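You operate a simulated robot arm through the tools that you are given. There is no shell and no other tool.

Carry out the task below with a simulated robot arm. There is one attempt and no reset: what you move stays moved.

TASK
Find the motor wheel's high spot with the run-out gauge and chalk it.
Fine: free the brake to turn; one mark, made with the brake on, which stays on; gauge lever up, chalk back in its dish. Set down upright: yellow chalk.
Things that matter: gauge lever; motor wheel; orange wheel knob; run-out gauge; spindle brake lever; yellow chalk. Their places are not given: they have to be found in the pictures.

Only the result counts: the job must be done as asked and must still hold three seconds after the hand-in. Knocking over, shifting, dropping, spilling or breaking anything else fails it.

THE ROBOT
A 6-joint arm with a two-finger gripper, fixed in place. Base frame: the origin is on the floor under the middle of its stand, x ahead of it, y to its left, z up. Units: m, degrees, N and s.
It reaches about 1.637 m from its shoulder. Its first joint turns from -166.0 to 166.0 degrees. Payload 3.43 kg.
The tool frame sits at the grasp point between the pads (the TCP): z along the fingers, y along the line on which they close. The tips reach 0.02 m beyond it. The gripper opens to 0.19 m; its body begins 0.248 m behind the TCP.
Orientation is told as [roll, pitch, yaw] about the base's x, y, z axes, in that order, counted from this pose: with the fingers straight down and closing along the base's y, the tool's x points along the base's -x, its y along +y and its z along -z.

THE INTERFACE
- The arm moves only by the tool arm_command. Its argument "series" is one flat list of numbers, 6 for each row, row after row: the shift along the tool's x, y, z in units of 25 mm (1.0 is 25 mm), then the turn, a rotation vector about the tool's x, y, z in units of 6 degrees (1.0 is 6 degrees). In form: [x, y, z, rx, ry, rz, x, y, z, rx, ry, rz, ...]. A call has 1 to 20 rows; each row shifts and turns the commanded pose from where the row before left it, along the tool's axes as they then stand. "jaw" is the opening, from 0 (shut) to 1 (fully open), set as the call begins (left out, the last holds). A call with a number of a shift or a turn outside -1 to 1 is refused whole. A row lasts 0.2 s, in which the tool goes at most 0.05 m and 8.6 degrees; a call with a longer step from one row to the next is refused whole, and so is a gripper value outside its range. A pose out of reach is approached as far as the arm can. The call stops where the force on the tool passes 90 N (or 10 N more than at its start, if that is more) or the arm is blocked; 0.2 s more then pass. Each finger travels about 0.045 m/s and halts on what it meets, pressing with about 42 N; the grip force reading is that of the motor and also rises with nothing between the fingers. The clock runs only during rows and for 0.2 s after the last one: add rows that do not move to give the fingers time. The reply holds the time, the measured pose of the TCP, the force on the tool along the base axes, the opening and the grip force, in the units named above and with some noise, with the torque about the TCP (base axes, N m) and any sound that the robot's microphone picked up, and new pictures: "pictures" is both (left out), scene, wrist or none.
- Cameras (640 x 400 px; columns grow to the right, rows downward): "scene" is fixed at [0.2201, 0.501, 1.7716]; the picture's right is [0.32, -0.95, 0.00], its down [-0.81, -0.27, -0.52] and it looks along [0.50, 0.17, -0.85] (base axes); focal length 324 px, centre (320, 200). "wrist" rides on the gripper at [0.071, -0.008, -0.288] in the tool frame; the picture's right is [0.12, 0.99, 0.00], its down [-0.96, 0.12, -0.25] and it looks along [-0.25, 0.03, 0.97] (tool axes); focal length 261 px, centre (320, 200).
- move_column(by): slides the trunk up (or, below 0, down) by that many m; the arm rides with it, the base frame stays. It gives what a move gives, with no picture.
- probe_pixels(camera, pixels): for up to 12 pixels [column, row] of the newest picture of that camera ("zoom" is the newest enlarged one), the place [x, y, z] in the base frame of the surface seen there, good to about 0.002 m. No time passes.
- enlarge(camera, box): a new picture of the part [left, top, right, bottom] of that camera's present view, enlarged. No time passes.
- finish_job(): hands the job in; it is judged then, once.

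Unless the task says otherwise, let go and move clear before handing in.

The tools are called by a JSON object that holds its "name" and its "arguments". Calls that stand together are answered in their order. arm_command: Moves the arm, as the interface text tells. Its arguments: {"type":"object","properties":{"series":{"type":"array","items":{"type":"number"}},"jaw":{"type":"number"},"pictures":{"type":"string","enum":["both","scene","wrist","none"]}},"required":["series"]} The other tools are called the same way: move_column (by) moves the trunk up or down; probe_pixels (camera, pixels) gives the place of the surface under pixels of a picture; enlarge (camera, box) takes an enlarged picture of a part of a camera's view; finish_job () hands the job in.

At the start:

```text
t: 0.0
tcp_pos: [0.4841, 0.3385, 1.4125]
orientation: [0.0, 0.0, 0.0]
contact_force: [-1.1, -0.2, 0.9]
moment: [0.01, 0.0, 0.02]
grip_width: 0.19
grasp_force: 0.0
trunk travel left (down, up): [-0.24, 0.0]
```

scene: 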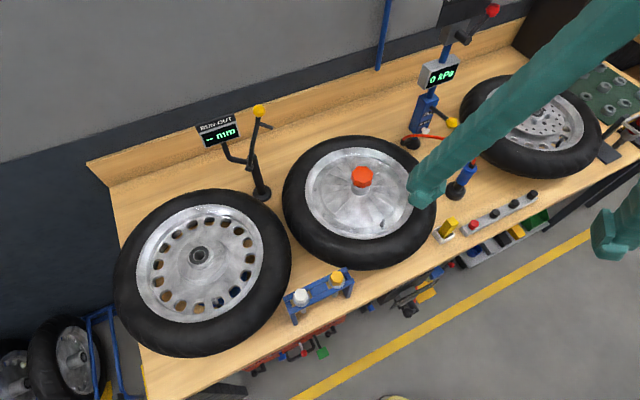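
wrist: 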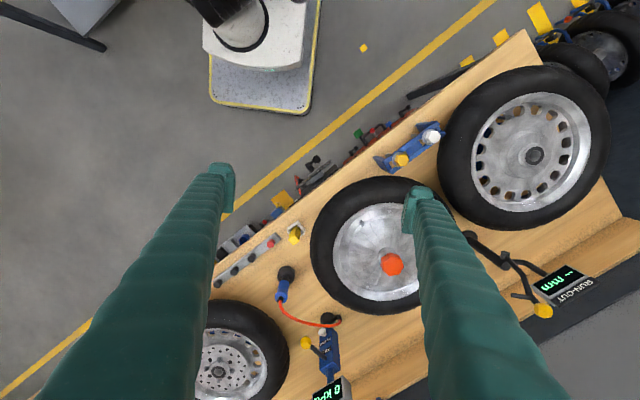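

The scene shows three wheels; the middle one with an orange knob (362,176) is next to the run-out gauge display (218,130) with a yellow-tipped lever (258,110). I'll enlarge the views to identify the parts before moving.

{"name": "enlarge", "arguments": {"camera": "scene", "box": [180, 80, 340, 220]}}

{"name": "enlarge", "arguments": {"camera": "scene", "box": [270, 120, 450, 320]}}

{"name": "enlarge", "arguments": {"camera": "scene", "box": [390, 60, 560, 260]}}

{"name": "probe_pixels", "arguments": {"camera": "scene", "pixels": [[362, 176], [258, 110], [218, 130], [262, 190], [452, 122], [450, 223], [337, 277], [302, 297], [467, 170], [440, 72], [420, 115], [290, 240]]}}

```text
2.86 times, centred on (260, 150) of scene
```

zoom: 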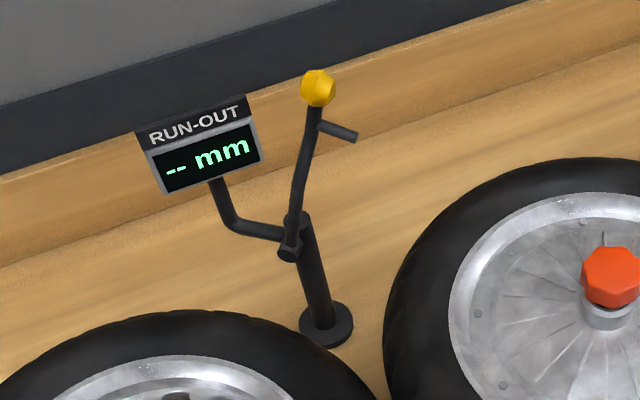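

```text
2.00 times, centred on (360, 220) of scene
```

zoom: 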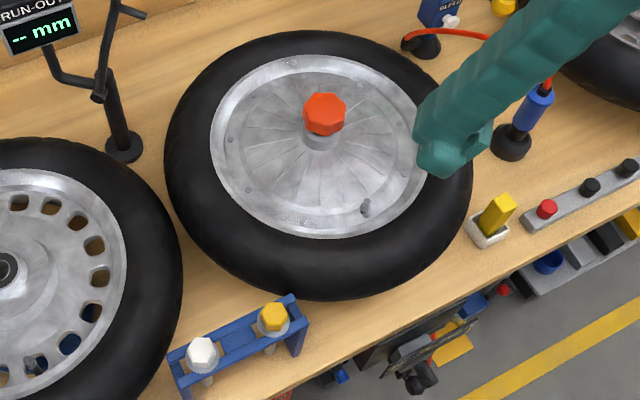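

```text
2.00 times, centred on (475, 160) of scene
```

zoom: 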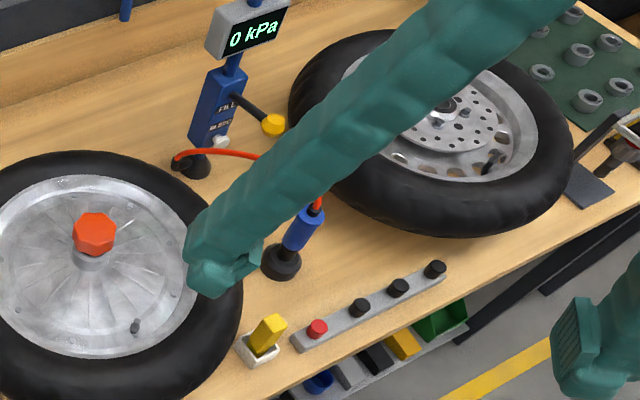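

```text
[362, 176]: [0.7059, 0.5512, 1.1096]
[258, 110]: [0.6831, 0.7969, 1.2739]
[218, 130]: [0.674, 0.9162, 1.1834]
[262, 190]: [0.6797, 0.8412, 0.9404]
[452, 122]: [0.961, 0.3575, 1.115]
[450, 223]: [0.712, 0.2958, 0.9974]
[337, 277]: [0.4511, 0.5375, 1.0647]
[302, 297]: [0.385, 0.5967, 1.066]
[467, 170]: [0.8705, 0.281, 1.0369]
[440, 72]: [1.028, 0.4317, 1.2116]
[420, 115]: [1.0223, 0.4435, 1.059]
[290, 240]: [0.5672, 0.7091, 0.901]
```

The gauge stands by the middle wheel; the yellow chalk appears to be at (450,223) in a white dish. I still need the spindle brake lever, so I'll enlarge other areas, including the red-ball lever at (490,12).

{"name": "enlarge", "arguments": {"camera": "scene", "box": [400, 0, 528, 80]}}

{"name": "enlarge", "arguments": {"camera": "scene", "box": [270, 240, 398, 320]}}

{"name": "enlarge", "arguments": {"camera": "scene", "box": [512, 60, 640, 180]}}

{"name": "enlarge", "arguments": {"camera": "wrist", "box": [400, 180, 640, 330]}}

{"name": "enlarge", "arguments": {"camera": "wrist", "box": [220, 150, 440, 400]}}

{"name": "probe_pixels", "arguments": {"camera": "scene", "pixels": [[492, 10], [465, 38], [446, 45], [435, 8], [383, 35], [460, 190], [381, 222], [615, 100], [610, 152]]}}

```text
5.00 times, centred on (464, 40) of scene
```

zoom: 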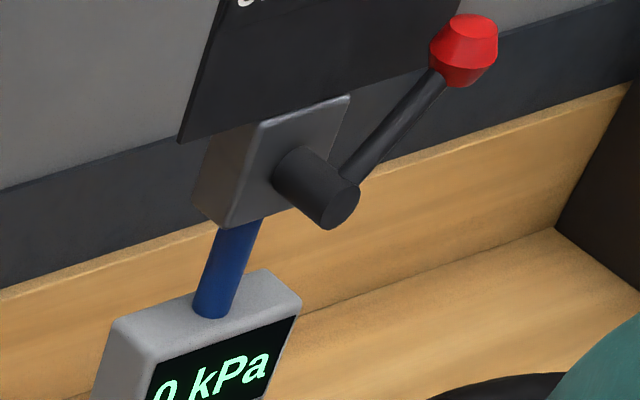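

```text
5.00 times, centred on (334, 280) of scene
```

zoom: 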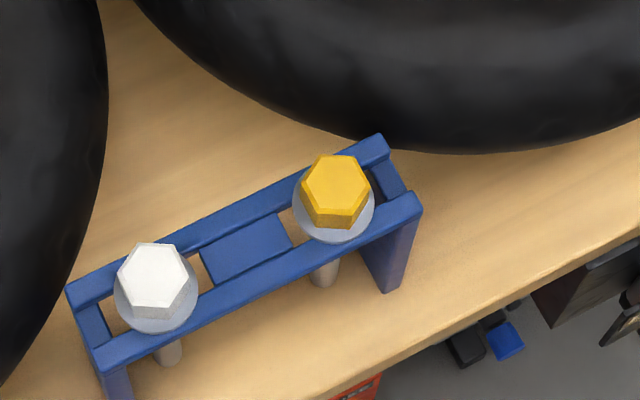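

```text
3.33 times, centred on (576, 120) of scene
```

zoom: 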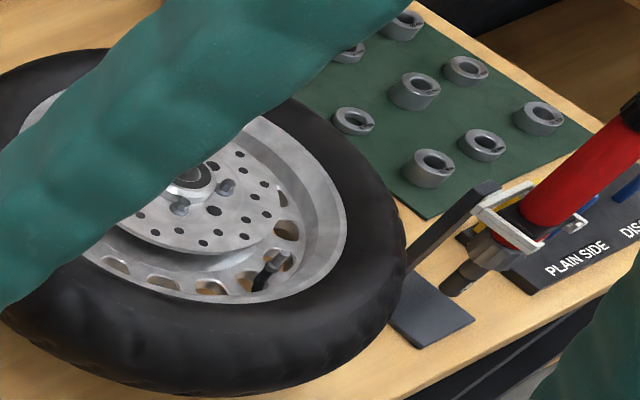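

```text
2.67 times, centred on (520, 255) of wrist
```

zoom: 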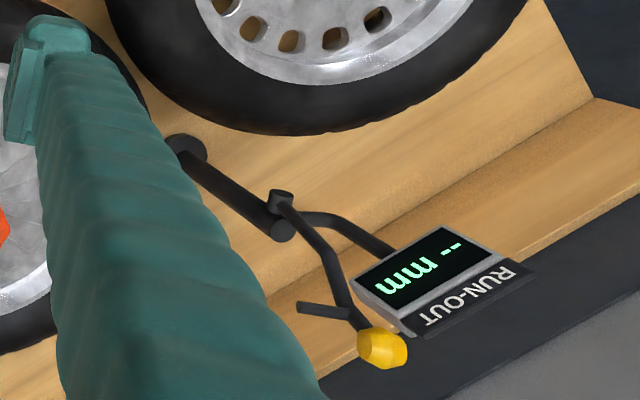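

```text
1.60 times, centred on (330, 275) of wrist
```

zoom: 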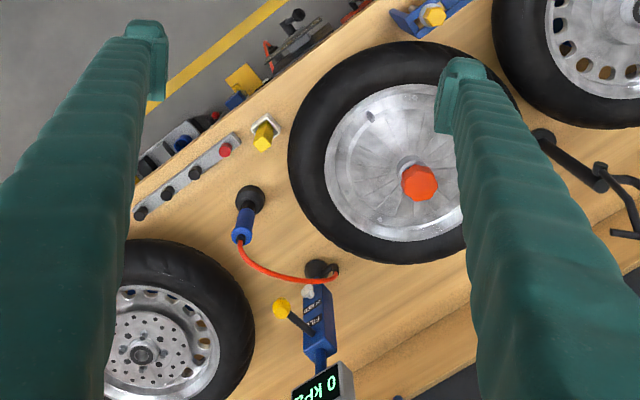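

```text
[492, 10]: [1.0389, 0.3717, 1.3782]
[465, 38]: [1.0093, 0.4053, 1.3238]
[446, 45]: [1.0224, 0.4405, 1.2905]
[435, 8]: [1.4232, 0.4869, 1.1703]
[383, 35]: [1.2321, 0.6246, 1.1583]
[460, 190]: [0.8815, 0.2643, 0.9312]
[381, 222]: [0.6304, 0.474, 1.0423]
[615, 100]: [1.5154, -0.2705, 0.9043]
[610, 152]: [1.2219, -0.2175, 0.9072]
```

The red-ball lever at (492,10) near [1.04,0.37,1.38] with a sign above is the likely spindle brake; I'll probe more geometry around the wheel, knob, gauge and chalk.

{"name": "probe_pixels", "arguments": {"camera": "scene", "pixels": [[362, 168], [362, 184], [352, 176], [372, 176], [361, 189], [310, 190], [360, 150], [355, 233], [340, 205], [290, 195], [357, 262], [360, 138]]}}

{"name": "enlarge", "arguments": {"camera": "scene", "box": [216, 90, 296, 210]}}

{"name": "enlarge", "arguments": {"camera": "scene", "box": [420, 200, 500, 250]}}

{"name": "probe_pixels", "arguments": {"camera": "scene", "pixels": [[258, 100], [258, 118], [256, 130], [254, 145], [252, 160], [249, 166], [254, 160], [258, 175], [264, 125], [271, 128], [268, 127], [232, 155]]}}

```text
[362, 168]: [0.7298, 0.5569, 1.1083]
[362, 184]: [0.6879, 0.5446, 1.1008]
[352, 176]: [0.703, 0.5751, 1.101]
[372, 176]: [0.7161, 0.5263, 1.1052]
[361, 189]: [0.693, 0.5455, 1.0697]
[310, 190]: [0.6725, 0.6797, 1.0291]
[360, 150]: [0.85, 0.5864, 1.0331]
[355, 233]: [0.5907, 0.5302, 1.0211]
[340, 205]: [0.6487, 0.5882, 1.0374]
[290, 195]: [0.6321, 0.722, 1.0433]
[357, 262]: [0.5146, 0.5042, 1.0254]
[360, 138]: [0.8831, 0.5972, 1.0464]
```

```text
3.33 times, centred on (256, 150) of scene
```

zoom: 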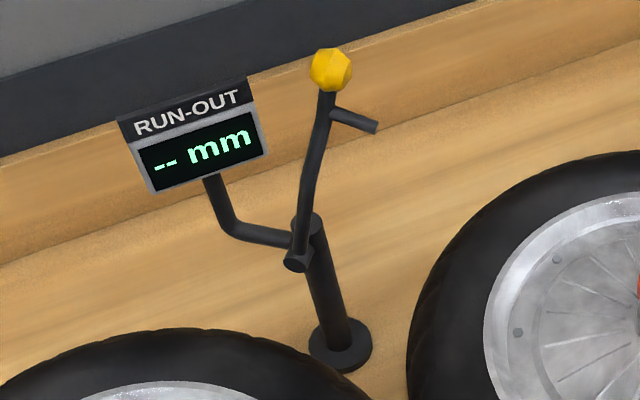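

```text
8.00 times, centred on (460, 225) of scene
```

zoom: 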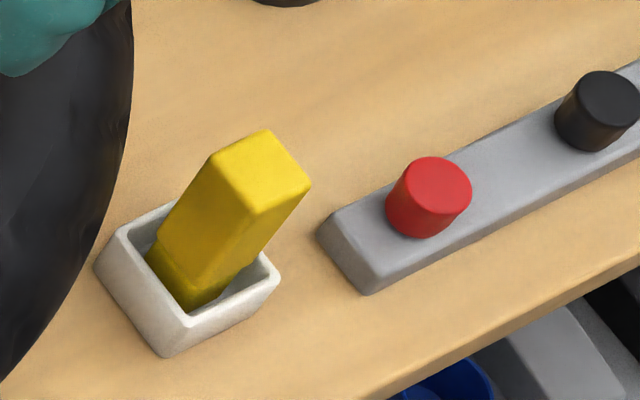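

```text
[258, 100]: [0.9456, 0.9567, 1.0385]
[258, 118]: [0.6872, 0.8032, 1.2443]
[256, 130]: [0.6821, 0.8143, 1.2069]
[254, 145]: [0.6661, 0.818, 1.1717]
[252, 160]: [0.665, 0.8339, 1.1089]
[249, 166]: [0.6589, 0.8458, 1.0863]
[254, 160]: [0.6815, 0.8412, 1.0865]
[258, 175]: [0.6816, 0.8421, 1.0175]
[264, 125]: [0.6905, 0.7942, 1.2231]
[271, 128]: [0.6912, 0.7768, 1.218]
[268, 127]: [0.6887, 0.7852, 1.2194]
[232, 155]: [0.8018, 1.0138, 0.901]
```

The gauge hinge sits near [0.66,0.845,1.09] with its lever up, and the chalk stands in a square white dish. I'll tilt the wrist camera up to read the sign by the red lever and see the brake's positions.

{"name": "arm_command", "arguments": {"series": [0, 0, 0, 0, -1, 0, 0, 0, 0, 0, -1, 0, 0, 0, 0, 0, -1, 0, 0, 0, 0, 0, -1, 0, 0, 0, 0, 0, -1, 0, 0, 0, 0, 0, -1, 0, 0, 0, 0, 0, -1, 0, 0, 0, 0, 0, -1, 0, 0, 0, 0, 0, -1, 0, 0, 0, 0, 0, -1, 0], "pictures": "both"}}

```text
t: 2.4
tcp_pos: [0.4904, 0.3424, 1.4642]
orientation: [10.3, -60.8, -9.9]
contact_force: [0.1, 0.0, -0.8]
moment: [-0.01, -0.05, 0.0]
grip_width: 0.1902
grasp_force: 0.1
trunk travel left (down, up): [-0.24, 0.0]
stopped in row 10: the arm was blocked; the commanded pose is now the measured one
```

scene: 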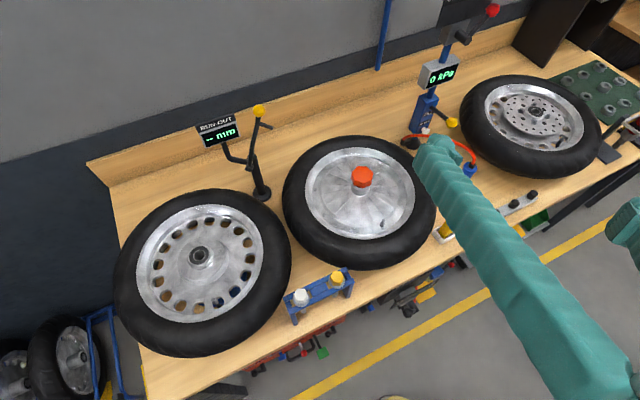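
wrist: 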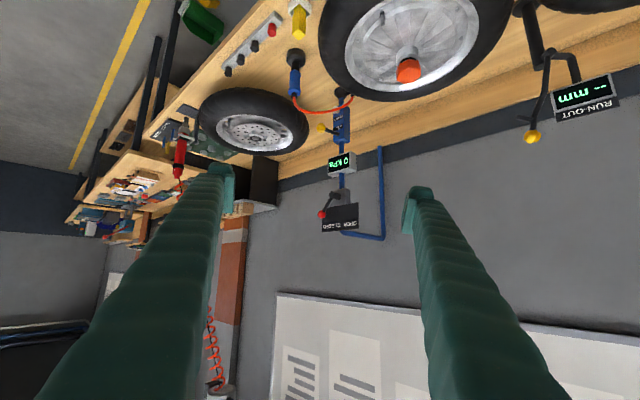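

The wrist picture now shows the sign upside down at (340,217) with the red lever at (322,213). I'll enlarge it to read it.

{"name": "enlarge", "arguments": {"camera": "wrist", "box": [300, 180, 380, 240]}}

{"name": "enlarge", "arguments": {"camera": "wrist", "box": [310, 0, 640, 160]}}

{"name": "enlarge", "arguments": {"camera": "wrist", "box": [270, 60, 400, 180]}}

```text
6.67 times, centred on (340, 210) of wrist
```

zoom: 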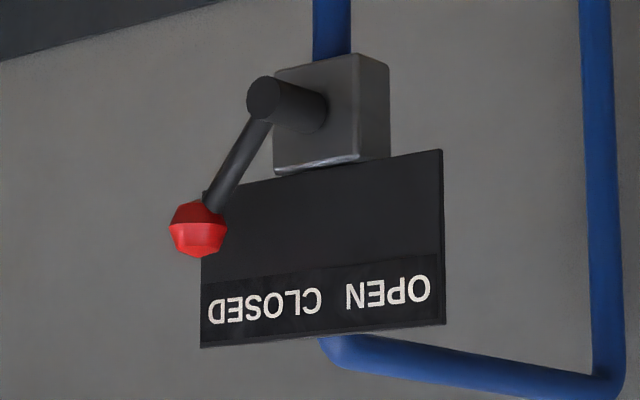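

```text
1.94 times, centred on (475, 80) of wrist
```

zoom: 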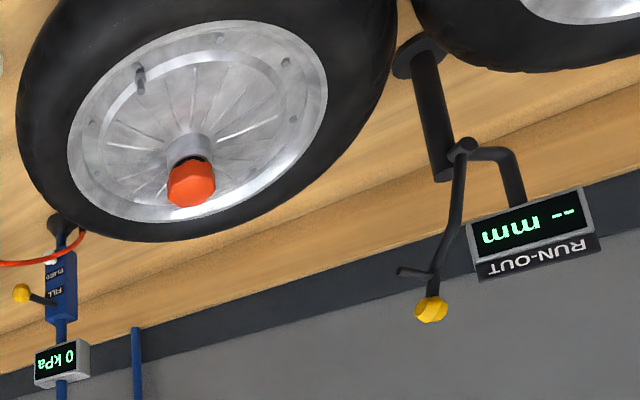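

```text
3.33 times, centred on (335, 120) of wrist
```

zoom: 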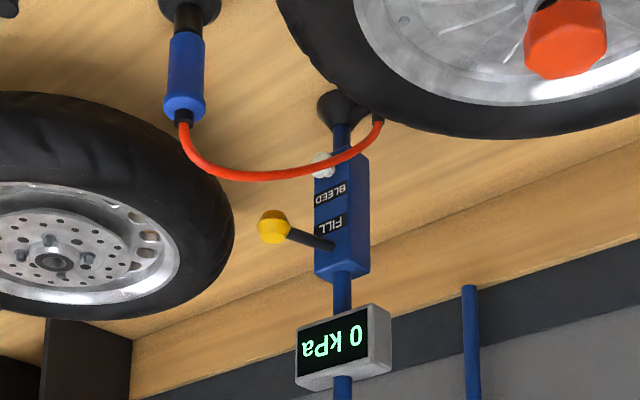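

The red lever is an air valve (OPEN/CLOSED), not the brake. I'll search for the spindle brake lever near the bench front edge around (410,295) and elsewhere.

{"name": "enlarge", "arguments": {"camera": "scene", "box": [370, 250, 470, 320]}}

{"name": "enlarge", "arguments": {"camera": "scene", "box": [240, 310, 400, 400]}}

{"name": "enlarge", "arguments": {"camera": "scene", "box": [270, 120, 450, 290]}}

{"name": "enlarge", "arguments": {"camera": "scene", "box": [560, 60, 640, 180]}}

{"name": "enlarge", "arguments": {"camera": "scene", "box": [440, 170, 600, 270]}}

```text
5.71 times, centred on (420, 285) of scene
```

zoom: 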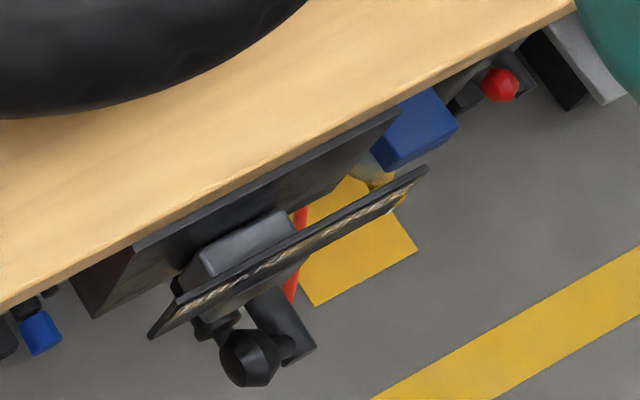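

```text
4.00 times, centred on (320, 355) of scene
```

zoom: 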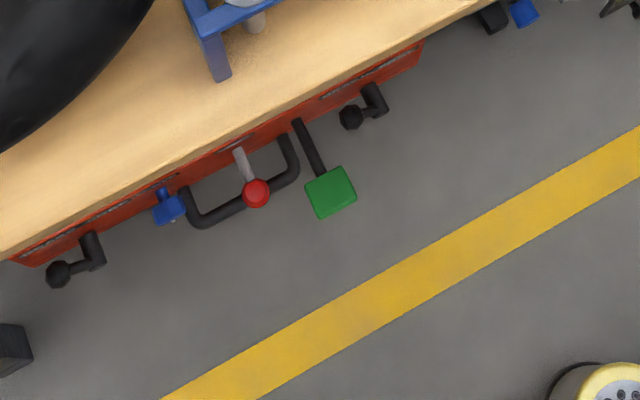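

```text
2.35 times, centred on (360, 205) of scene
```

zoom: 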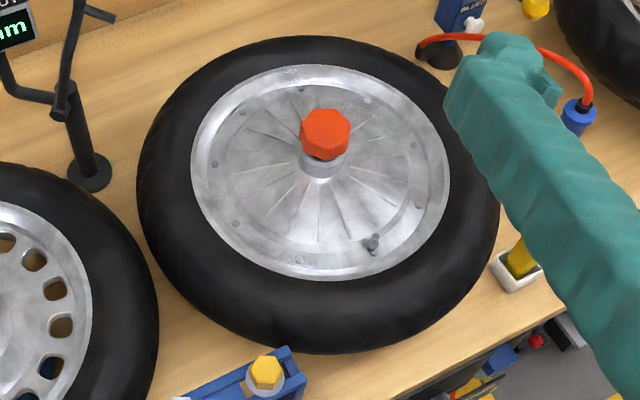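

```text
3.33 times, centred on (600, 120) of scene
```

zoom: 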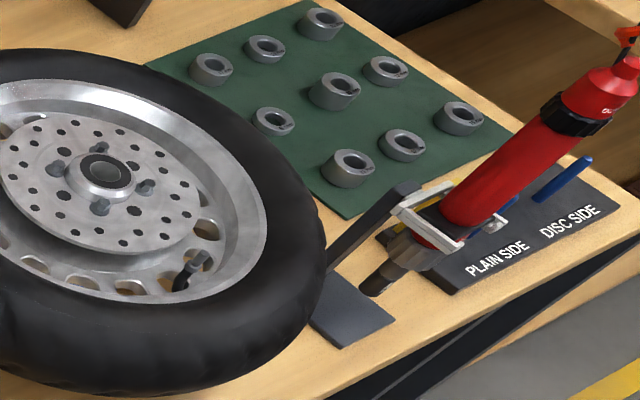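

```text
4.00 times, centred on (520, 220) of scene
```

zoom: 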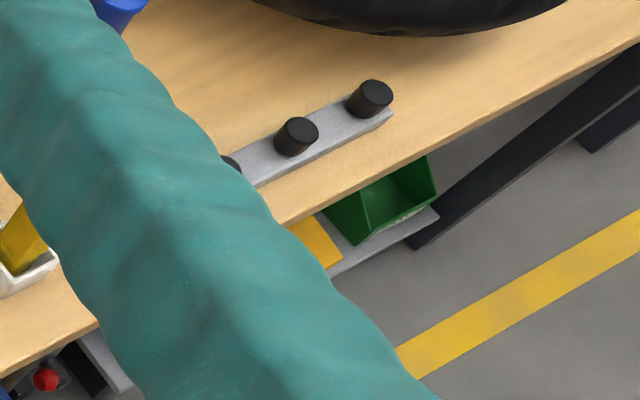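

There are panels with levers on the bench's front face: around (405,300) a black knob with a lettered plate, and around (300,350) a red cabinet. I'll probe these to place them, then look at the front face with the wrist camera.

{"name": "probe_pixels", "arguments": {"camera": "scene", "pixels": [[413, 312], [408, 297], [430, 292], [420, 308], [396, 302], [442, 273], [457, 264], [304, 358], [322, 358], [283, 361], [254, 377], [330, 339]]}}

{"name": "probe_pixels", "arguments": {"camera": "scene", "pixels": [[340, 316], [420, 275], [470, 250], [250, 365], [424, 290], [375, 306], [300, 335], [360, 300], [444, 225], [385, 306], [395, 287]]}}

```text
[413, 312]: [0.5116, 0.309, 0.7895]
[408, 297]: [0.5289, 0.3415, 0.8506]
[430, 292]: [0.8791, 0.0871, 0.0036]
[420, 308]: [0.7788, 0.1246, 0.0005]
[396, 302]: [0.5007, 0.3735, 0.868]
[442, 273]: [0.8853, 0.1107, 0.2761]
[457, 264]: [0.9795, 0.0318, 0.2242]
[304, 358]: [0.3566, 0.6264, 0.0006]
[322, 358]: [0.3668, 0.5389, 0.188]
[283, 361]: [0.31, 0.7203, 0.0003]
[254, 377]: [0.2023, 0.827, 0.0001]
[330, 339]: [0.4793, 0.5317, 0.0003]
```

```text
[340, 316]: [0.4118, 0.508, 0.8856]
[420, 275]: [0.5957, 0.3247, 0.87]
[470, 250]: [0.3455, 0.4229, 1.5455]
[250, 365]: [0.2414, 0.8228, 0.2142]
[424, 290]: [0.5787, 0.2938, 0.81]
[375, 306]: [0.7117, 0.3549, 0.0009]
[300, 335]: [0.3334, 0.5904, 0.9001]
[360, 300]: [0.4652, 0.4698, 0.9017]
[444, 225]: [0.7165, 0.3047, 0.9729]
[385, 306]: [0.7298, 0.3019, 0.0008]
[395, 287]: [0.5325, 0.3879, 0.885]
```

The front-face control near [0.51,0.31,0.79] (black knob with lettered plate at pixel (408,297)) is the likely spindle brake. I'll bring the tool back upright first, then go round to the bench front to read it.

{"name": "arm_command", "arguments": {"series": [0, 0, 0, 0, 1, 0, 0, 0, 0, 0, 1, 0, 0, 0, 0, 0, 1, 0, 0, 0, 0, 0, 1, 0, 0, 0, 0, 0, 1, 0, 0, 0, 0, 0, 1, 0, 0, 0, 0, 0, 1, 0, 0, 0, 0, 0, 1, 0, 0, 0, 0, 0, 1, 0, 0, 0, 0, 0, 1, 0], "pictures": "none"}}

```text
t: 4.6
tcp_pos: [0.4868, 0.341, 1.4461]
orientation: [4.8, -1.2, -0.8]
contact_force: [-0.9, 0.4, -0.4]
moment: [0.05, -0.16, -0.04]
grip_width: 0.1899
grasp_force: 0.1
out of reach, approached as far as the arm can: row 10
trunk travel left (down, up): [-0.24, 0.0]
```

Pose is nearly upright again at [0.487,0.341,1.446]. I'll move right and down in front of the bench and roll the fingers toward +y to view the front face.

{"name": "arm_command", "arguments": {"series": [0, -1, 1, 0, 0, 0, 0, -1, 1, 0, 0, 0, 0, -1, 1, 0, 0, 0, 0, -1, 1, 0, 0, 0, 0, -1, 1, 0, 0, 0, 0, -1, 1, 0, 0, 0, 0, -1, 1, 0, 0, 0, 0, -1, 1, 0, 0, 0, 0, 0, 1, 0, 0, 0, 0, 0, 1, 0, 0, 0, 0, 0, 1, 0, 0, 0, 0, 0, 1, 0, 0, 0, 0, 0, 0, -1, 0, 0, 0, 0, 0, -1, 0, 0, 0, 0, 0, -1, 0, 0, 0, 0, 0, -1, 0, 0, 0, 0, 0, -1, 0, 0, 0, 0, 0, -1, 0, 0, 0, 0, 0, -1, 0, 0, 0, 0, 0, -1, 0, 0], "pictures": "both"}}

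```text
t: 8.8
tcp_pos: [0.4905, 0.1646, 1.1316]
orientation: [52.5, -1.1, -0.9]
contact_force: [-0.1, -0.1, -0.3]
moment: [-0.07, -0.04, -0.08]
grip_width: 0.19
grasp_force: 0.1
trunk travel left (down, up): [-0.24, 0.0]
```

scene: 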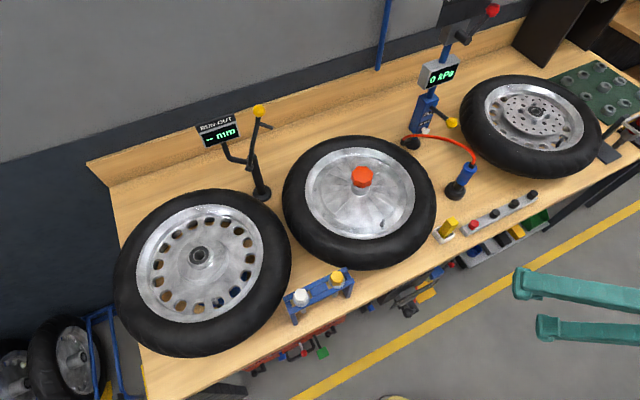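
wrist: 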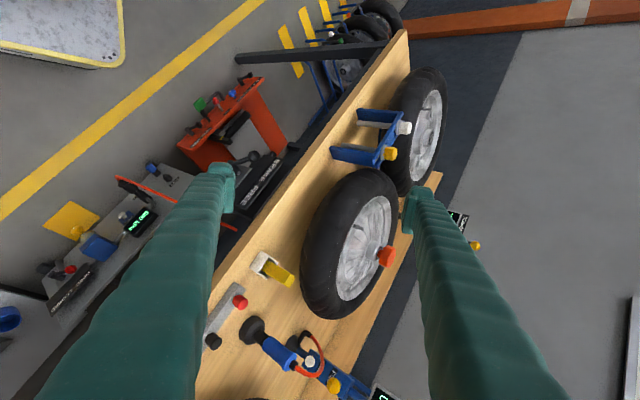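

The wrist picture shows the lettered plate under the bench edge near (258,180). I'll enlarge it.

{"name": "enlarge", "arguments": {"camera": "wrist", "box": [210, 120, 320, 230]}}

{"name": "enlarge", "arguments": {"camera": "wrist", "box": [30, 150, 230, 330]}}

{"name": "enlarge", "arguments": {"camera": "wrist", "box": [160, 60, 320, 170]}}

{"name": "probe_pixels", "arguments": {"camera": "wrist", "pixels": [[256, 182], [250, 157], [270, 165], [245, 190], [140, 222], [75, 290], [92, 248], [154, 168], [115, 180], [70, 270], [240, 135], [215, 105]]}}

```text
3.64 times, centred on (265, 175) of wrist
```

zoom: 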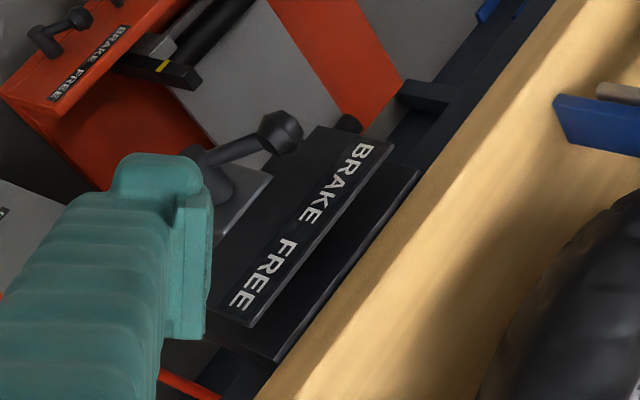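

```text
2.22 times, centred on (130, 240) of wrist
```

zoom: 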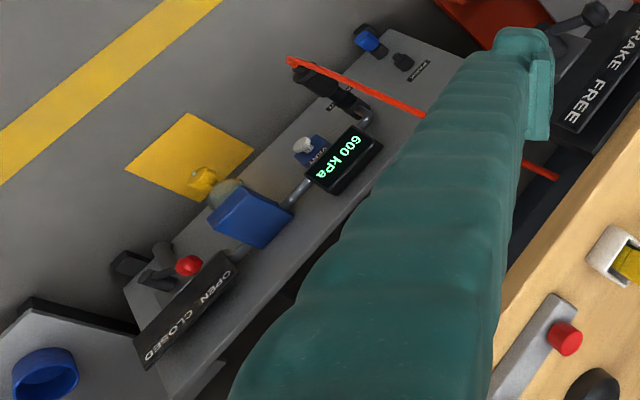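

```text
3.64 times, centred on (240, 115) of wrist
```

zoom: 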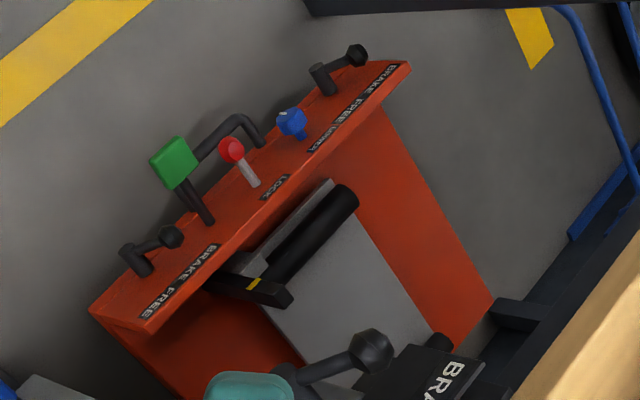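

```text
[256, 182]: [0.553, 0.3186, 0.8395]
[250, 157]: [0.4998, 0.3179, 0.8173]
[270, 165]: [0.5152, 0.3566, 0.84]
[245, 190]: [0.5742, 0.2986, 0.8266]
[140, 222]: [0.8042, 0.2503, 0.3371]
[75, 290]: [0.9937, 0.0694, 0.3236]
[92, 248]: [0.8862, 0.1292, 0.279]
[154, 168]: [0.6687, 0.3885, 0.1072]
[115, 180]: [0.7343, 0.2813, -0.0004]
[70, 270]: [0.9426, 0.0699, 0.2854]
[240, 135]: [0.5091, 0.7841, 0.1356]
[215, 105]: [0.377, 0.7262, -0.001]
```

The plate reads "BRAKE – FREE" with the lever knob at wrist (252,157) currently pointing to BRAKE; the red cabinet's brakes are its own castors. I'll lower the camera by 0.2 m for an unobstructed view of this lever.

{"name": "arm_command", "arguments": {"series": [0, -0.91, 0.7, 0, 0, 0, 0, -0.91, 0.7, 0, 0, 0, 0, -0.91, 0.7, 0, 0, 0, 0, -0.91, 0.7, 0, 0, 0, 0, -0.91, 0.7, 0, 0, 0, 0, -0.91, 0.7, 0, 0, 0, 0, -0.91, 0.7, 0, 0, 0], "pictures": "wrist"}}

```text
t: 10.4
tcp_pos: [0.4951, 0.1664, 0.9295]
orientation: [52.5, -1.0, -0.8]
contact_force: [-0.7, -1.0, 0.1]
moment: [-0.06, -0.07, -0.08]
grip_width: 0.1898
grasp_force: 0.1
trunk travel left (down, up): [-0.24, 0.0]
```

wrist: 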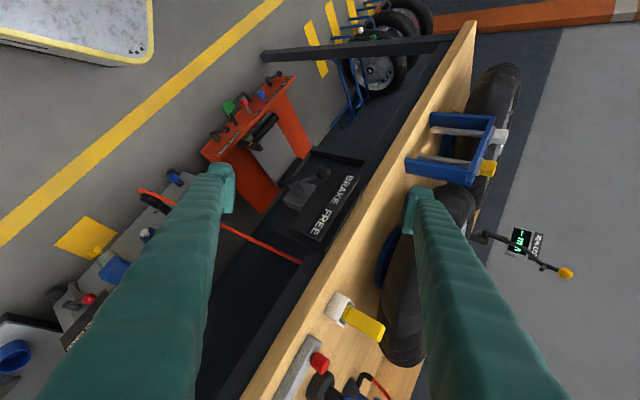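

{"name": "enlarge", "arguments": {"camera": "wrist", "box": [270, 140, 370, 250]}}

{"name": "probe_pixels", "arguments": {"camera": "wrist", "pixels": [[323, 173], [310, 185], [300, 190], [296, 200], [320, 225], [345, 185], [330, 210], [293, 230], [348, 160], [360, 165], [305, 180], [335, 192]]}}

```text
3.64 times, centred on (320, 195) of wrist
```

zoom: 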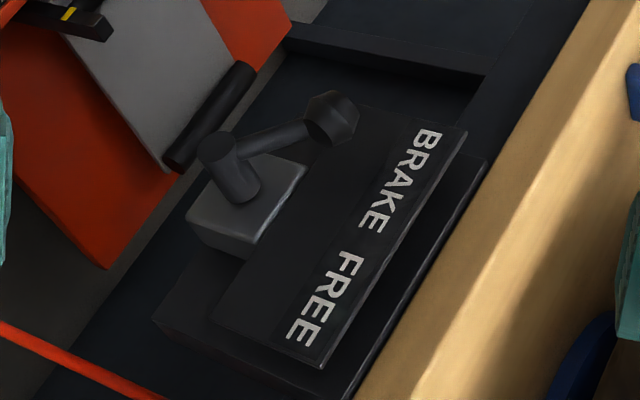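

```text
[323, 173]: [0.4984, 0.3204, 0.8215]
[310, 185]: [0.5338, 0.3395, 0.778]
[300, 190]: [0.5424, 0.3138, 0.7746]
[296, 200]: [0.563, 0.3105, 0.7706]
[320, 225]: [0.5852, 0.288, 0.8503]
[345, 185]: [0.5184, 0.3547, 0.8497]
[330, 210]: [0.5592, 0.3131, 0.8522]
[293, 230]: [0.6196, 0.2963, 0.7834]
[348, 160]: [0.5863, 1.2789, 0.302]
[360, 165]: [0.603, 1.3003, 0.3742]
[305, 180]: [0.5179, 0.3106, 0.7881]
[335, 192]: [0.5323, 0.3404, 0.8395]
```

The hub of the brake lever is at zoom (228,165) and its black knob at (330,118), pointing to BRAKE. I'll probe them in the zoom picture.

{"name": "probe_pixels", "arguments": {"camera": "zoom", "pixels": [[215, 148], [230, 165], [245, 190], [265, 140], [290, 132], [320, 108], [345, 118], [330, 140], [220, 230], [270, 190], [400, 160], [300, 320]]}}

```text
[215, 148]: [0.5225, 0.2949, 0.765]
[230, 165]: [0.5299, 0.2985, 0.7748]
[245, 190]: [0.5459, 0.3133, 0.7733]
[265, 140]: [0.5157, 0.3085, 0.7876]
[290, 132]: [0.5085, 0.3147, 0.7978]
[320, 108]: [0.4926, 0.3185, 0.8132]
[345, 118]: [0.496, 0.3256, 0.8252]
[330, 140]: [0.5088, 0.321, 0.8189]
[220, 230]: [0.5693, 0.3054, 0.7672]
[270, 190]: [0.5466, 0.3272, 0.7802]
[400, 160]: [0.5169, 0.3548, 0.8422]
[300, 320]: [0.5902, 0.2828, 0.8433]
```

The lever hub is at about [0.535,0.30,0.765] and its knob at about [0.50,0.33,0.815], left = BRAKE, right = FREE. I'll bring the fingers upright, yaw 45° to align with the bench, and tilt 15° with a partly closed jaw.

{"name": "arm_command", "arguments": {"series": [0, 0, 0, 0.972, 0, 0, 0, 0, 0, 0.972, 0, 0, 0, 0, 0, 0.972, 0, 0, 0, 0, 0, 0.972, 0, 0, 0, 0, 0, 0.972, 0, 0, 0, 0, 0, 0.972, 0, 0, 0, 0, 0, 0.972, 0, 0, 0, 0, 0, 0.972, 0, 0, 0, 0, 0, 0.972, 0, 0, 0, 0, 0, 0, 0, -0.95, 0, 0, 0, 0, 0, -0.95, 0, 0, 0, 0, 0, -0.95, 0, 0, 0, 0, 0, -0.95, 0, 0, 0, 0, 0, -0.95, 0, 0, 0, 0, 0, -0.95, 0, 0, 0, 0, 0, -0.95, 0, 0, 0, 0, 0, -0.95, 0, 0, 0, 0, -0.8, 0, 0, 0, 0, 0, -0.8, 0, 0, 0, 0, 0, -0.8, 0], "jaw": 0.32, "pictures": "both"}}

```text
t: 14.6
tcp_pos: [0.4935, 0.1662, 0.931]
orientation: [-0.7, -15.2, 45.0]
contact_force: [1.2, -0.5, -1.3]
moment: [-0.02, 0.07, 0.03]
grip_width: 0.0608
grasp_force: 0.0
trunk travel left (down, up): [-0.24, 0.0]
```

scene: 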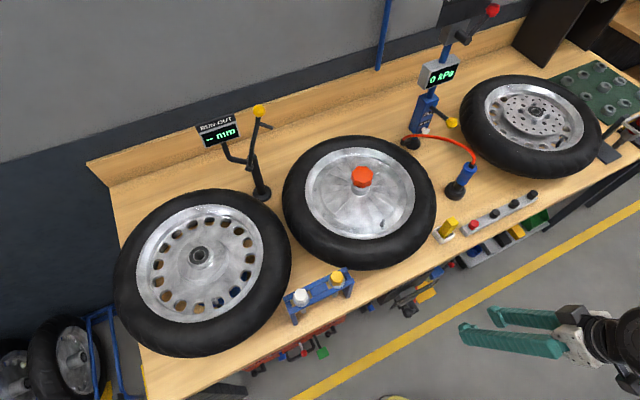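
wrist: 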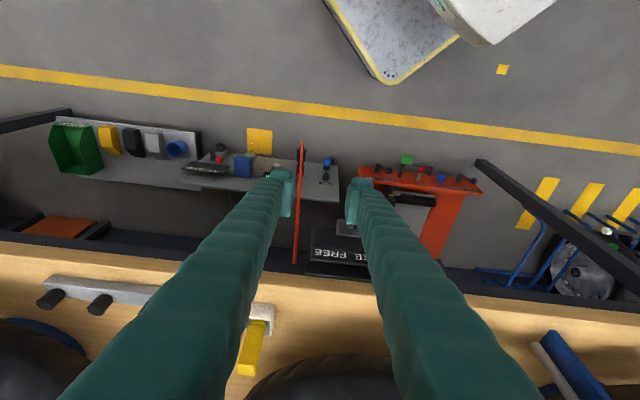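

Orientation is now aligned with the bench (yaw 45°, tilt 15°). I'll move left and in to hover above the brake knob and check alignment before descending.

{"name": "arm_command", "arguments": {"series": [0, 0.9, 0, 0, 0, 0, 0, 0.9, 0, 0, 0, 0, 0, 0.9, 0, 0, 0, 0, 0, 0.9, 0, 0, 0, 0, 0, 0.9, 0, 0, 0, 0, -0.876, 0, 0.238, 0, 0, 0, -0.876, 0, 0.238, 0, 0, 0, -0.876, 0, 0.238, 0, 0, 0, -0.876, 0, 0.238, 0, 0, 0], "pictures": "wrist"}}

{"name": "enlarge", "arguments": {"camera": "wrist", "box": [250, 150, 400, 260]}}

```text
t: 16.6
tcp_pos: [0.48, 0.3078, 0.929]
orientation: [-0.7, -15.2, 45.0]
contact_force: [-0.1, -0.9, 0.7]
moment: [0.07, -0.07, 0.03]
grip_width: 0.0608
grasp_force: 0.1
trunk travel left (down, up): [-0.24, 0.0]
```

wrist: 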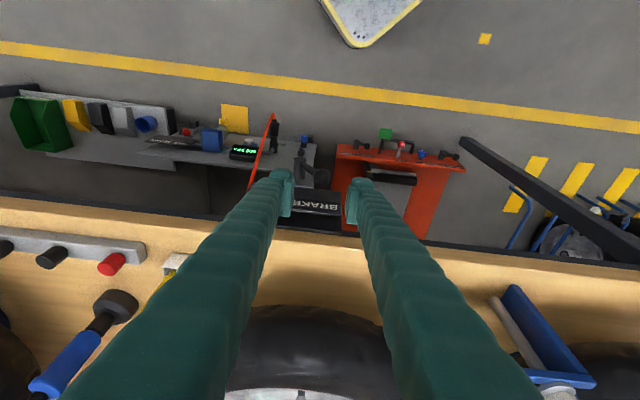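

```text
3.64 times, centred on (325, 205) of wrist
```

zoom: 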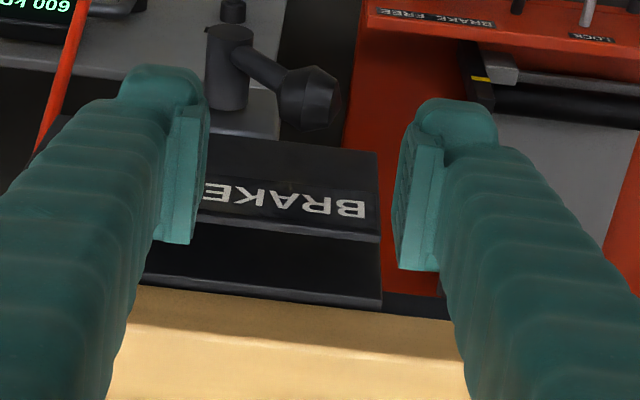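

The knob is visible at zoom (310,97) between the fingers, hub at (228,65). I'll probe to refine positions.

{"name": "probe_pixels", "arguments": {"camera": "zoom", "pixels": [[310, 95], [295, 85], [330, 95], [300, 120], [225, 45], [228, 90], [262, 70], [290, 170], [375, 160], [180, 150], [425, 200], [180, 210]]}}

```text
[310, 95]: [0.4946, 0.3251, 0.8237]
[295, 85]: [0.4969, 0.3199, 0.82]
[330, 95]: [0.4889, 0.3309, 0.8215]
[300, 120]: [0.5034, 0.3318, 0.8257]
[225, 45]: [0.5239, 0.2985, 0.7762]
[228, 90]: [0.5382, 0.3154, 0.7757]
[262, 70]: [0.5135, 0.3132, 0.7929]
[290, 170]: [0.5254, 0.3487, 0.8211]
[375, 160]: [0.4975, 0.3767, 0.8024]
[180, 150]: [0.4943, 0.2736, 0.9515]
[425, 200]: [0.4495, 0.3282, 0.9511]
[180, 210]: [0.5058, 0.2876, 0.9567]
```

Knob centre is about u=0.119, v=0.583 (x≈0.496,y≈0.328), z≈0.811. I'll descend so the fingers straddle the knob, stopping short of the hub.

{"name": "arm_command", "arguments": {"series": [0.056, 0.022, 0.85, 0, 0, 0, 0.056, 0.022, 0.85, 0, 0, 0, 0.056, 0.022, 0.85, 0, 0, 0, 0.056, 0.022, 0.85, 0, 0, 0, 0.056, 0.022, 0.85, 0, 0, 0], "pictures": "wrist"}}

{"name": "enlarge", "arguments": {"camera": "wrist", "box": [250, 150, 400, 260]}}

```text
t: 17.8
tcp_pos: [0.4928, 0.3262, 0.8249]
orientation: [-0.8, -15.3, 45.0]
contact_force: [0.0, 1.0, -0.2]
moment: [0.04, -0.04, -0.01]
grip_width: 0.0609
grasp_force: 0.0
trunk travel left (down, up): [-0.24, 0.0]
```

wrist: 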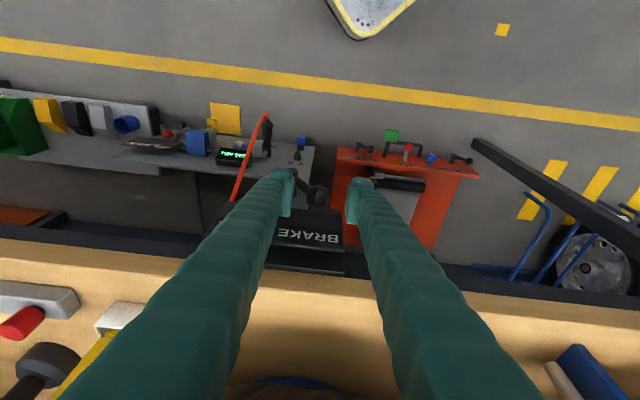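

```text
3.64 times, centred on (325, 205) of wrist
```

zoom: 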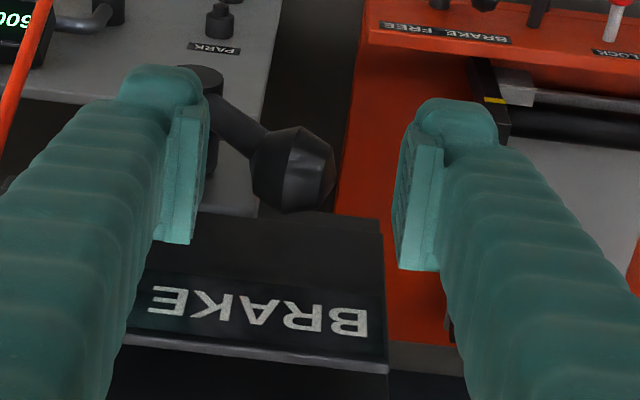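

The knob sits between the pads. I'll push along the bench toward FREE (tool −y) by about 0.09 m and check.

{"name": "arm_command", "arguments": {"series": [0, -0.6, 0, 0, 0, 0, 0, -0.6, 0, 0, 0, 0, 0, -0.6, 0, 0, 0, 0, 0, -0.6, 0, 0, 0, 0, 0, -0.6, 0, 0, 0, 0, 0, -0.6, 0, 0, 0, 0], "pictures": "wrist"}}

{"name": "enlarge", "arguments": {"camera": "wrist", "box": [250, 150, 400, 260]}}

```text
t: 19.2
tcp_pos: [0.5578, 0.2608, 0.8271]
orientation: [-0.7, -15.2, 45.0]
contact_force: [0.3, -0.6, 0.0]
moment: [-0.01, -0.03, 0.02]
grip_width: 0.0608
grasp_force: 0.0
trunk travel left (down, up): [-0.24, 0.0]
```

wrist: 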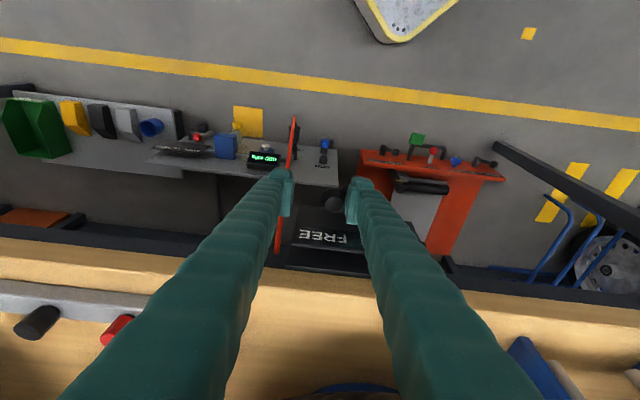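

```text
3.64 times, centred on (325, 205) of wrist
```

zoom: 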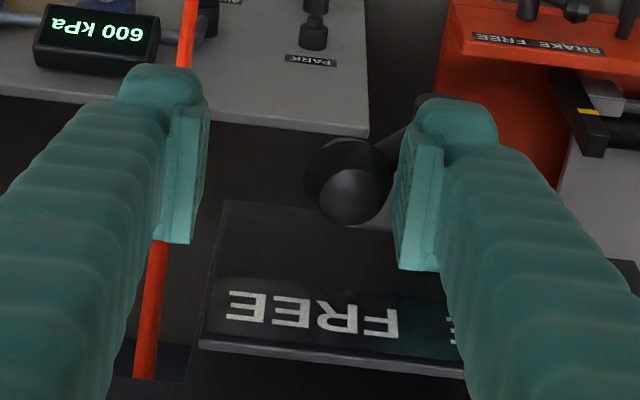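

The lever has swung past vertical toward FREE with the knob against the pad. I'll push on in small steps until it reaches its stop.

{"name": "arm_command", "arguments": {"series": [0, -0.3, 0, 0, 0, 0, 0, -0.3, 0, 0, 0, 0, 0, -0.2, 0, 0, 0, 0], "pictures": "wrist"}}

{"name": "enlarge", "arguments": {"camera": "wrist", "box": [250, 150, 400, 260]}}

```text
t: 20.0
tcp_pos: [0.5692, 0.2449, 0.8273]
orientation: [-0.7, -15.2, 45.0]
contact_force: [-21.4, 30.8, 2.8]
moment: [0.29, 0.33, 0.03]
grip_width: 0.0822
grasp_force: 18.6
trunk travel left (down, up): [-0.24, 0.0]
```

wrist: 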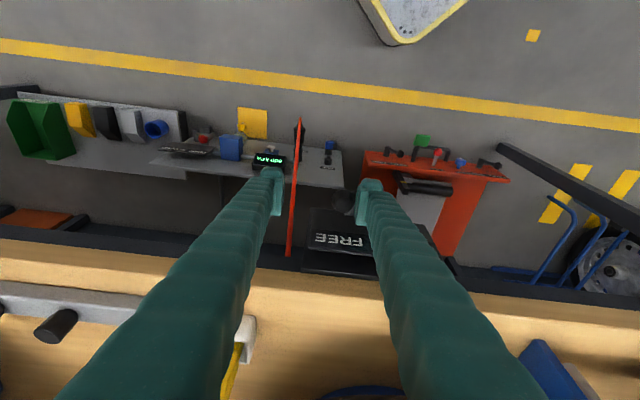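

```text
3.64 times, centred on (325, 205) of wrist
```

zoom: 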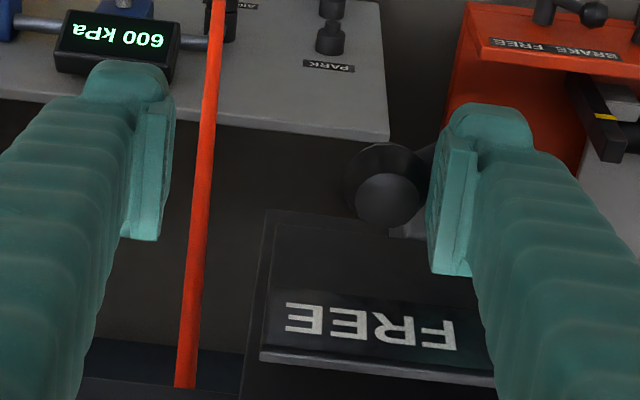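

The lever hit its FREE stop (force ~37 N, pad deflected). I'll ease back to centre the pads on the knob and then lift straight off it.

{"name": "arm_command", "arguments": {"series": [0, 0.5, 0, 0, 0, 0, 0, 0.4, 0, 0, 0, 0], "pictures": "none"}}

{"name": "enlarge", "arguments": {"camera": "wrist", "box": [250, 150, 400, 260]}}

```text
t: 20.6
tcp_pos: [0.5566, 0.263, 0.8279]
orientation: [-0.9, -15.2, 45.0]
contact_force: [0.6, 0.3, -0.3]
moment: [0.01, -0.01, -0.03]
grip_width: 0.0606
grasp_force: 0.1
trunk travel left (down, up): [-0.24, 0.0]
```

```text
3.64 times, centred on (325, 205) of wrist
```

zoom: 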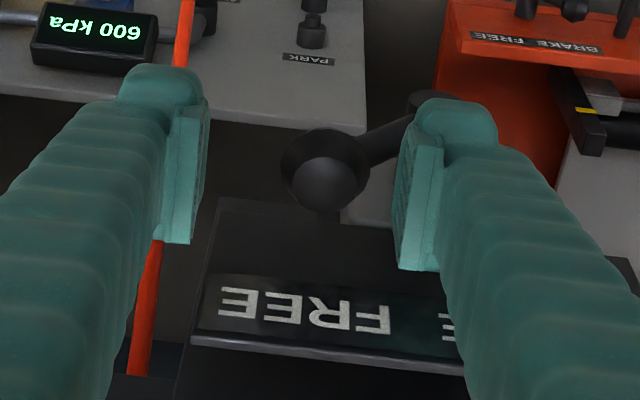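

The brake lever now rests at FREE. I'll lift off along the tool axis, straighten the tool and rise.

{"name": "arm_command", "arguments": {"series": [0, 0, -0.6, 0, 0, 0, 0, 0, -0.8, 0, 0, 0, 0, 0, -1, 0, 0, 0, 0, 0, -1, 0, 0, 0, 0, 0, -1, 0, 0, 0, 0, 0, -1, 0, 0, 0, 0, 0, -1, 0, 0, 0, 0, 0, -1, 0, 0, 0, 0, 0, -1, 0, 0, 0, 0, 0, -1, 0, 0, 0, 0, 0, 0, 0, 0.85, 0, 0, 0, 0, 0, 0.85, 0, 0, 0, 0, 0, 0.85, 0, 0, 0, -1, 0, 0, 0, 0, 0, -1, 0, 0, 0, 0, 0, -1, 0, 0, 0, 0, 0, -1, 0, 0, 0, 0, 0, -1, 0, 0, 0, 0, 0, -1, 0, 0, 0, 0, 0, -1, 0, 0, 0], "jaw": 0.5, "pictures": "both"}}

```text
t: 24.8
tcp_pos: [0.5092, 0.2248, 1.2266]
orientation: [-0.7, 0.2, 44.8]
contact_force: [-0.4, 0.4, 0.0]
moment: [0.02, 0.0, 0.0]
grip_width: 0.0949
grasp_force: 0.0
trunk travel left (down, up): [-0.24, 0.0]
```

scene: 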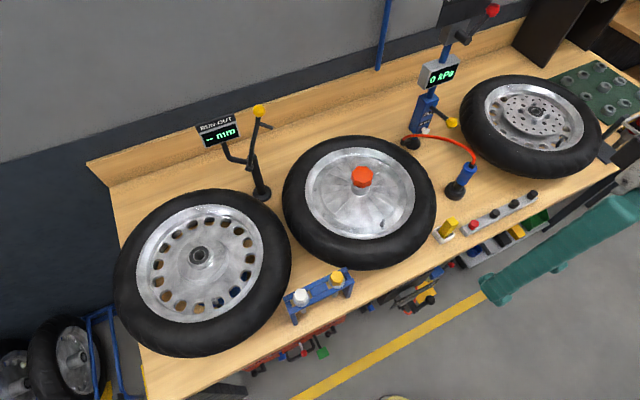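
wrist: 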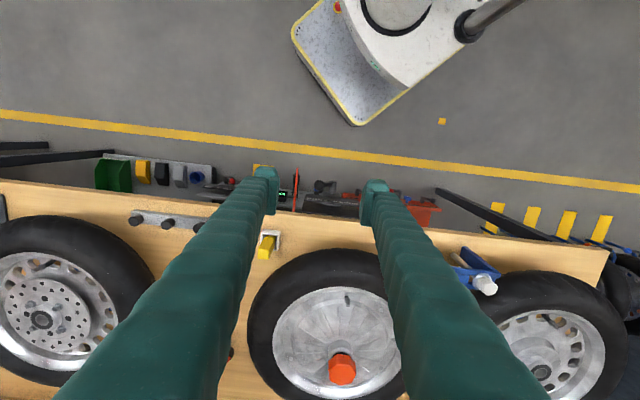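

The brake lever shows FREE and the tool is clear at [0.509,0.225,1.227]. I'll rise and move above the wheel/gauge to see the gauge lever from above.

{"name": "arm_command", "arguments": {"series": [0, 0, -1, 0, 0, 0, 0, 0, -1, 0, 0, 0, 0, 0, -1, 0, 0, 0, 0, 0, -1, 0, 0, 0, 0, 0, -1, 0, 0, 0, 0, 0, -1, 0, 0, 0, -1, 0.55, -1, 0, 0, 0, -1, 0.55, -1, 0, 0, 0, -1, 0.55, -1, 0, 0, 0, -1, 0.55, 0, 0, 0, 0, -1, 0.55, 0, 0, 0, 0, -1, 0.55, 0, 0, 0, 0, -1, 0.55, 0, 0, 0, 0, -1, 0.55, 0, 0, 0, 0, -1, 0.55, 0, 0, 0, 0, -1, 0.55, 0, 0, 0, 0, -1, 0.55, 0, 0, 0, 0, -1, 0.55, 0, 0, 0, 0, -1, 0.55, 0, 0, 0, 0, -1, 0.55, 0, 0, 0, 0], "pictures": "both"}}

{"name": "enlarge", "arguments": {"camera": "wrist", "box": [220, 150, 480, 400]}}

```text
t: 29.0
tcp_pos: [0.5916, 0.5828, 1.3318]
orientation: [-0.7, -0.3, 44.8]
contact_force: [0.1, 0.7, 0.4]
moment: [0.1, -0.04, -0.04]
grip_width: 0.0951
grasp_force: 0.1
out of reach, approached as far as the arm can: row 8, 9, 10, 11, 12, 13, 14, 15, 16, 17, 18, 19, 20
trunk travel left (down, up): [-0.24, 0.0]
```

scene: 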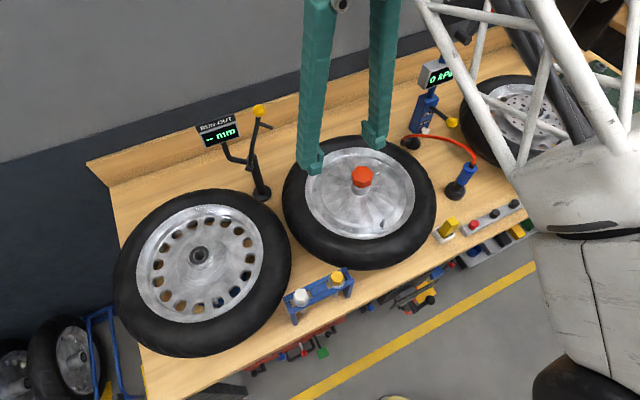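
wrist: 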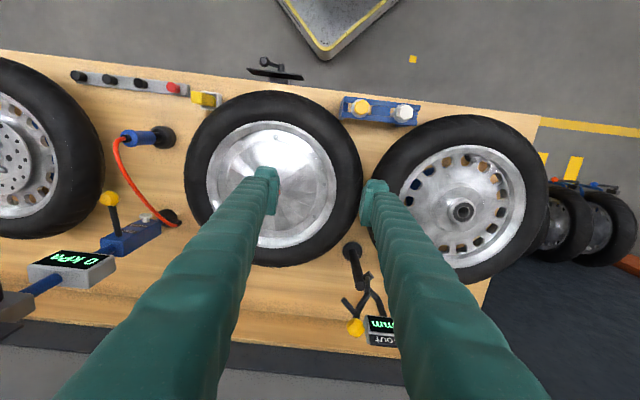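

```text
1.60 times, centred on (350, 275) of wrist
```

zoom: 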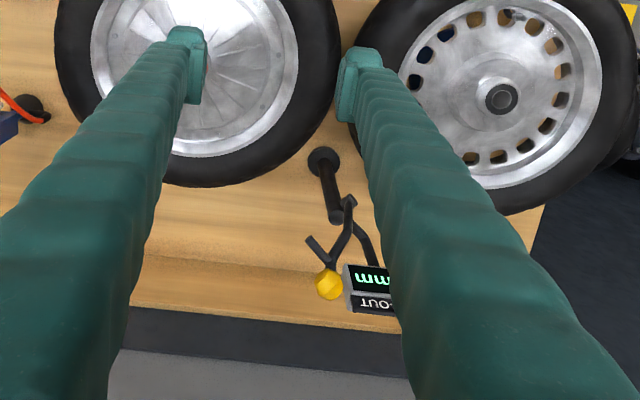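

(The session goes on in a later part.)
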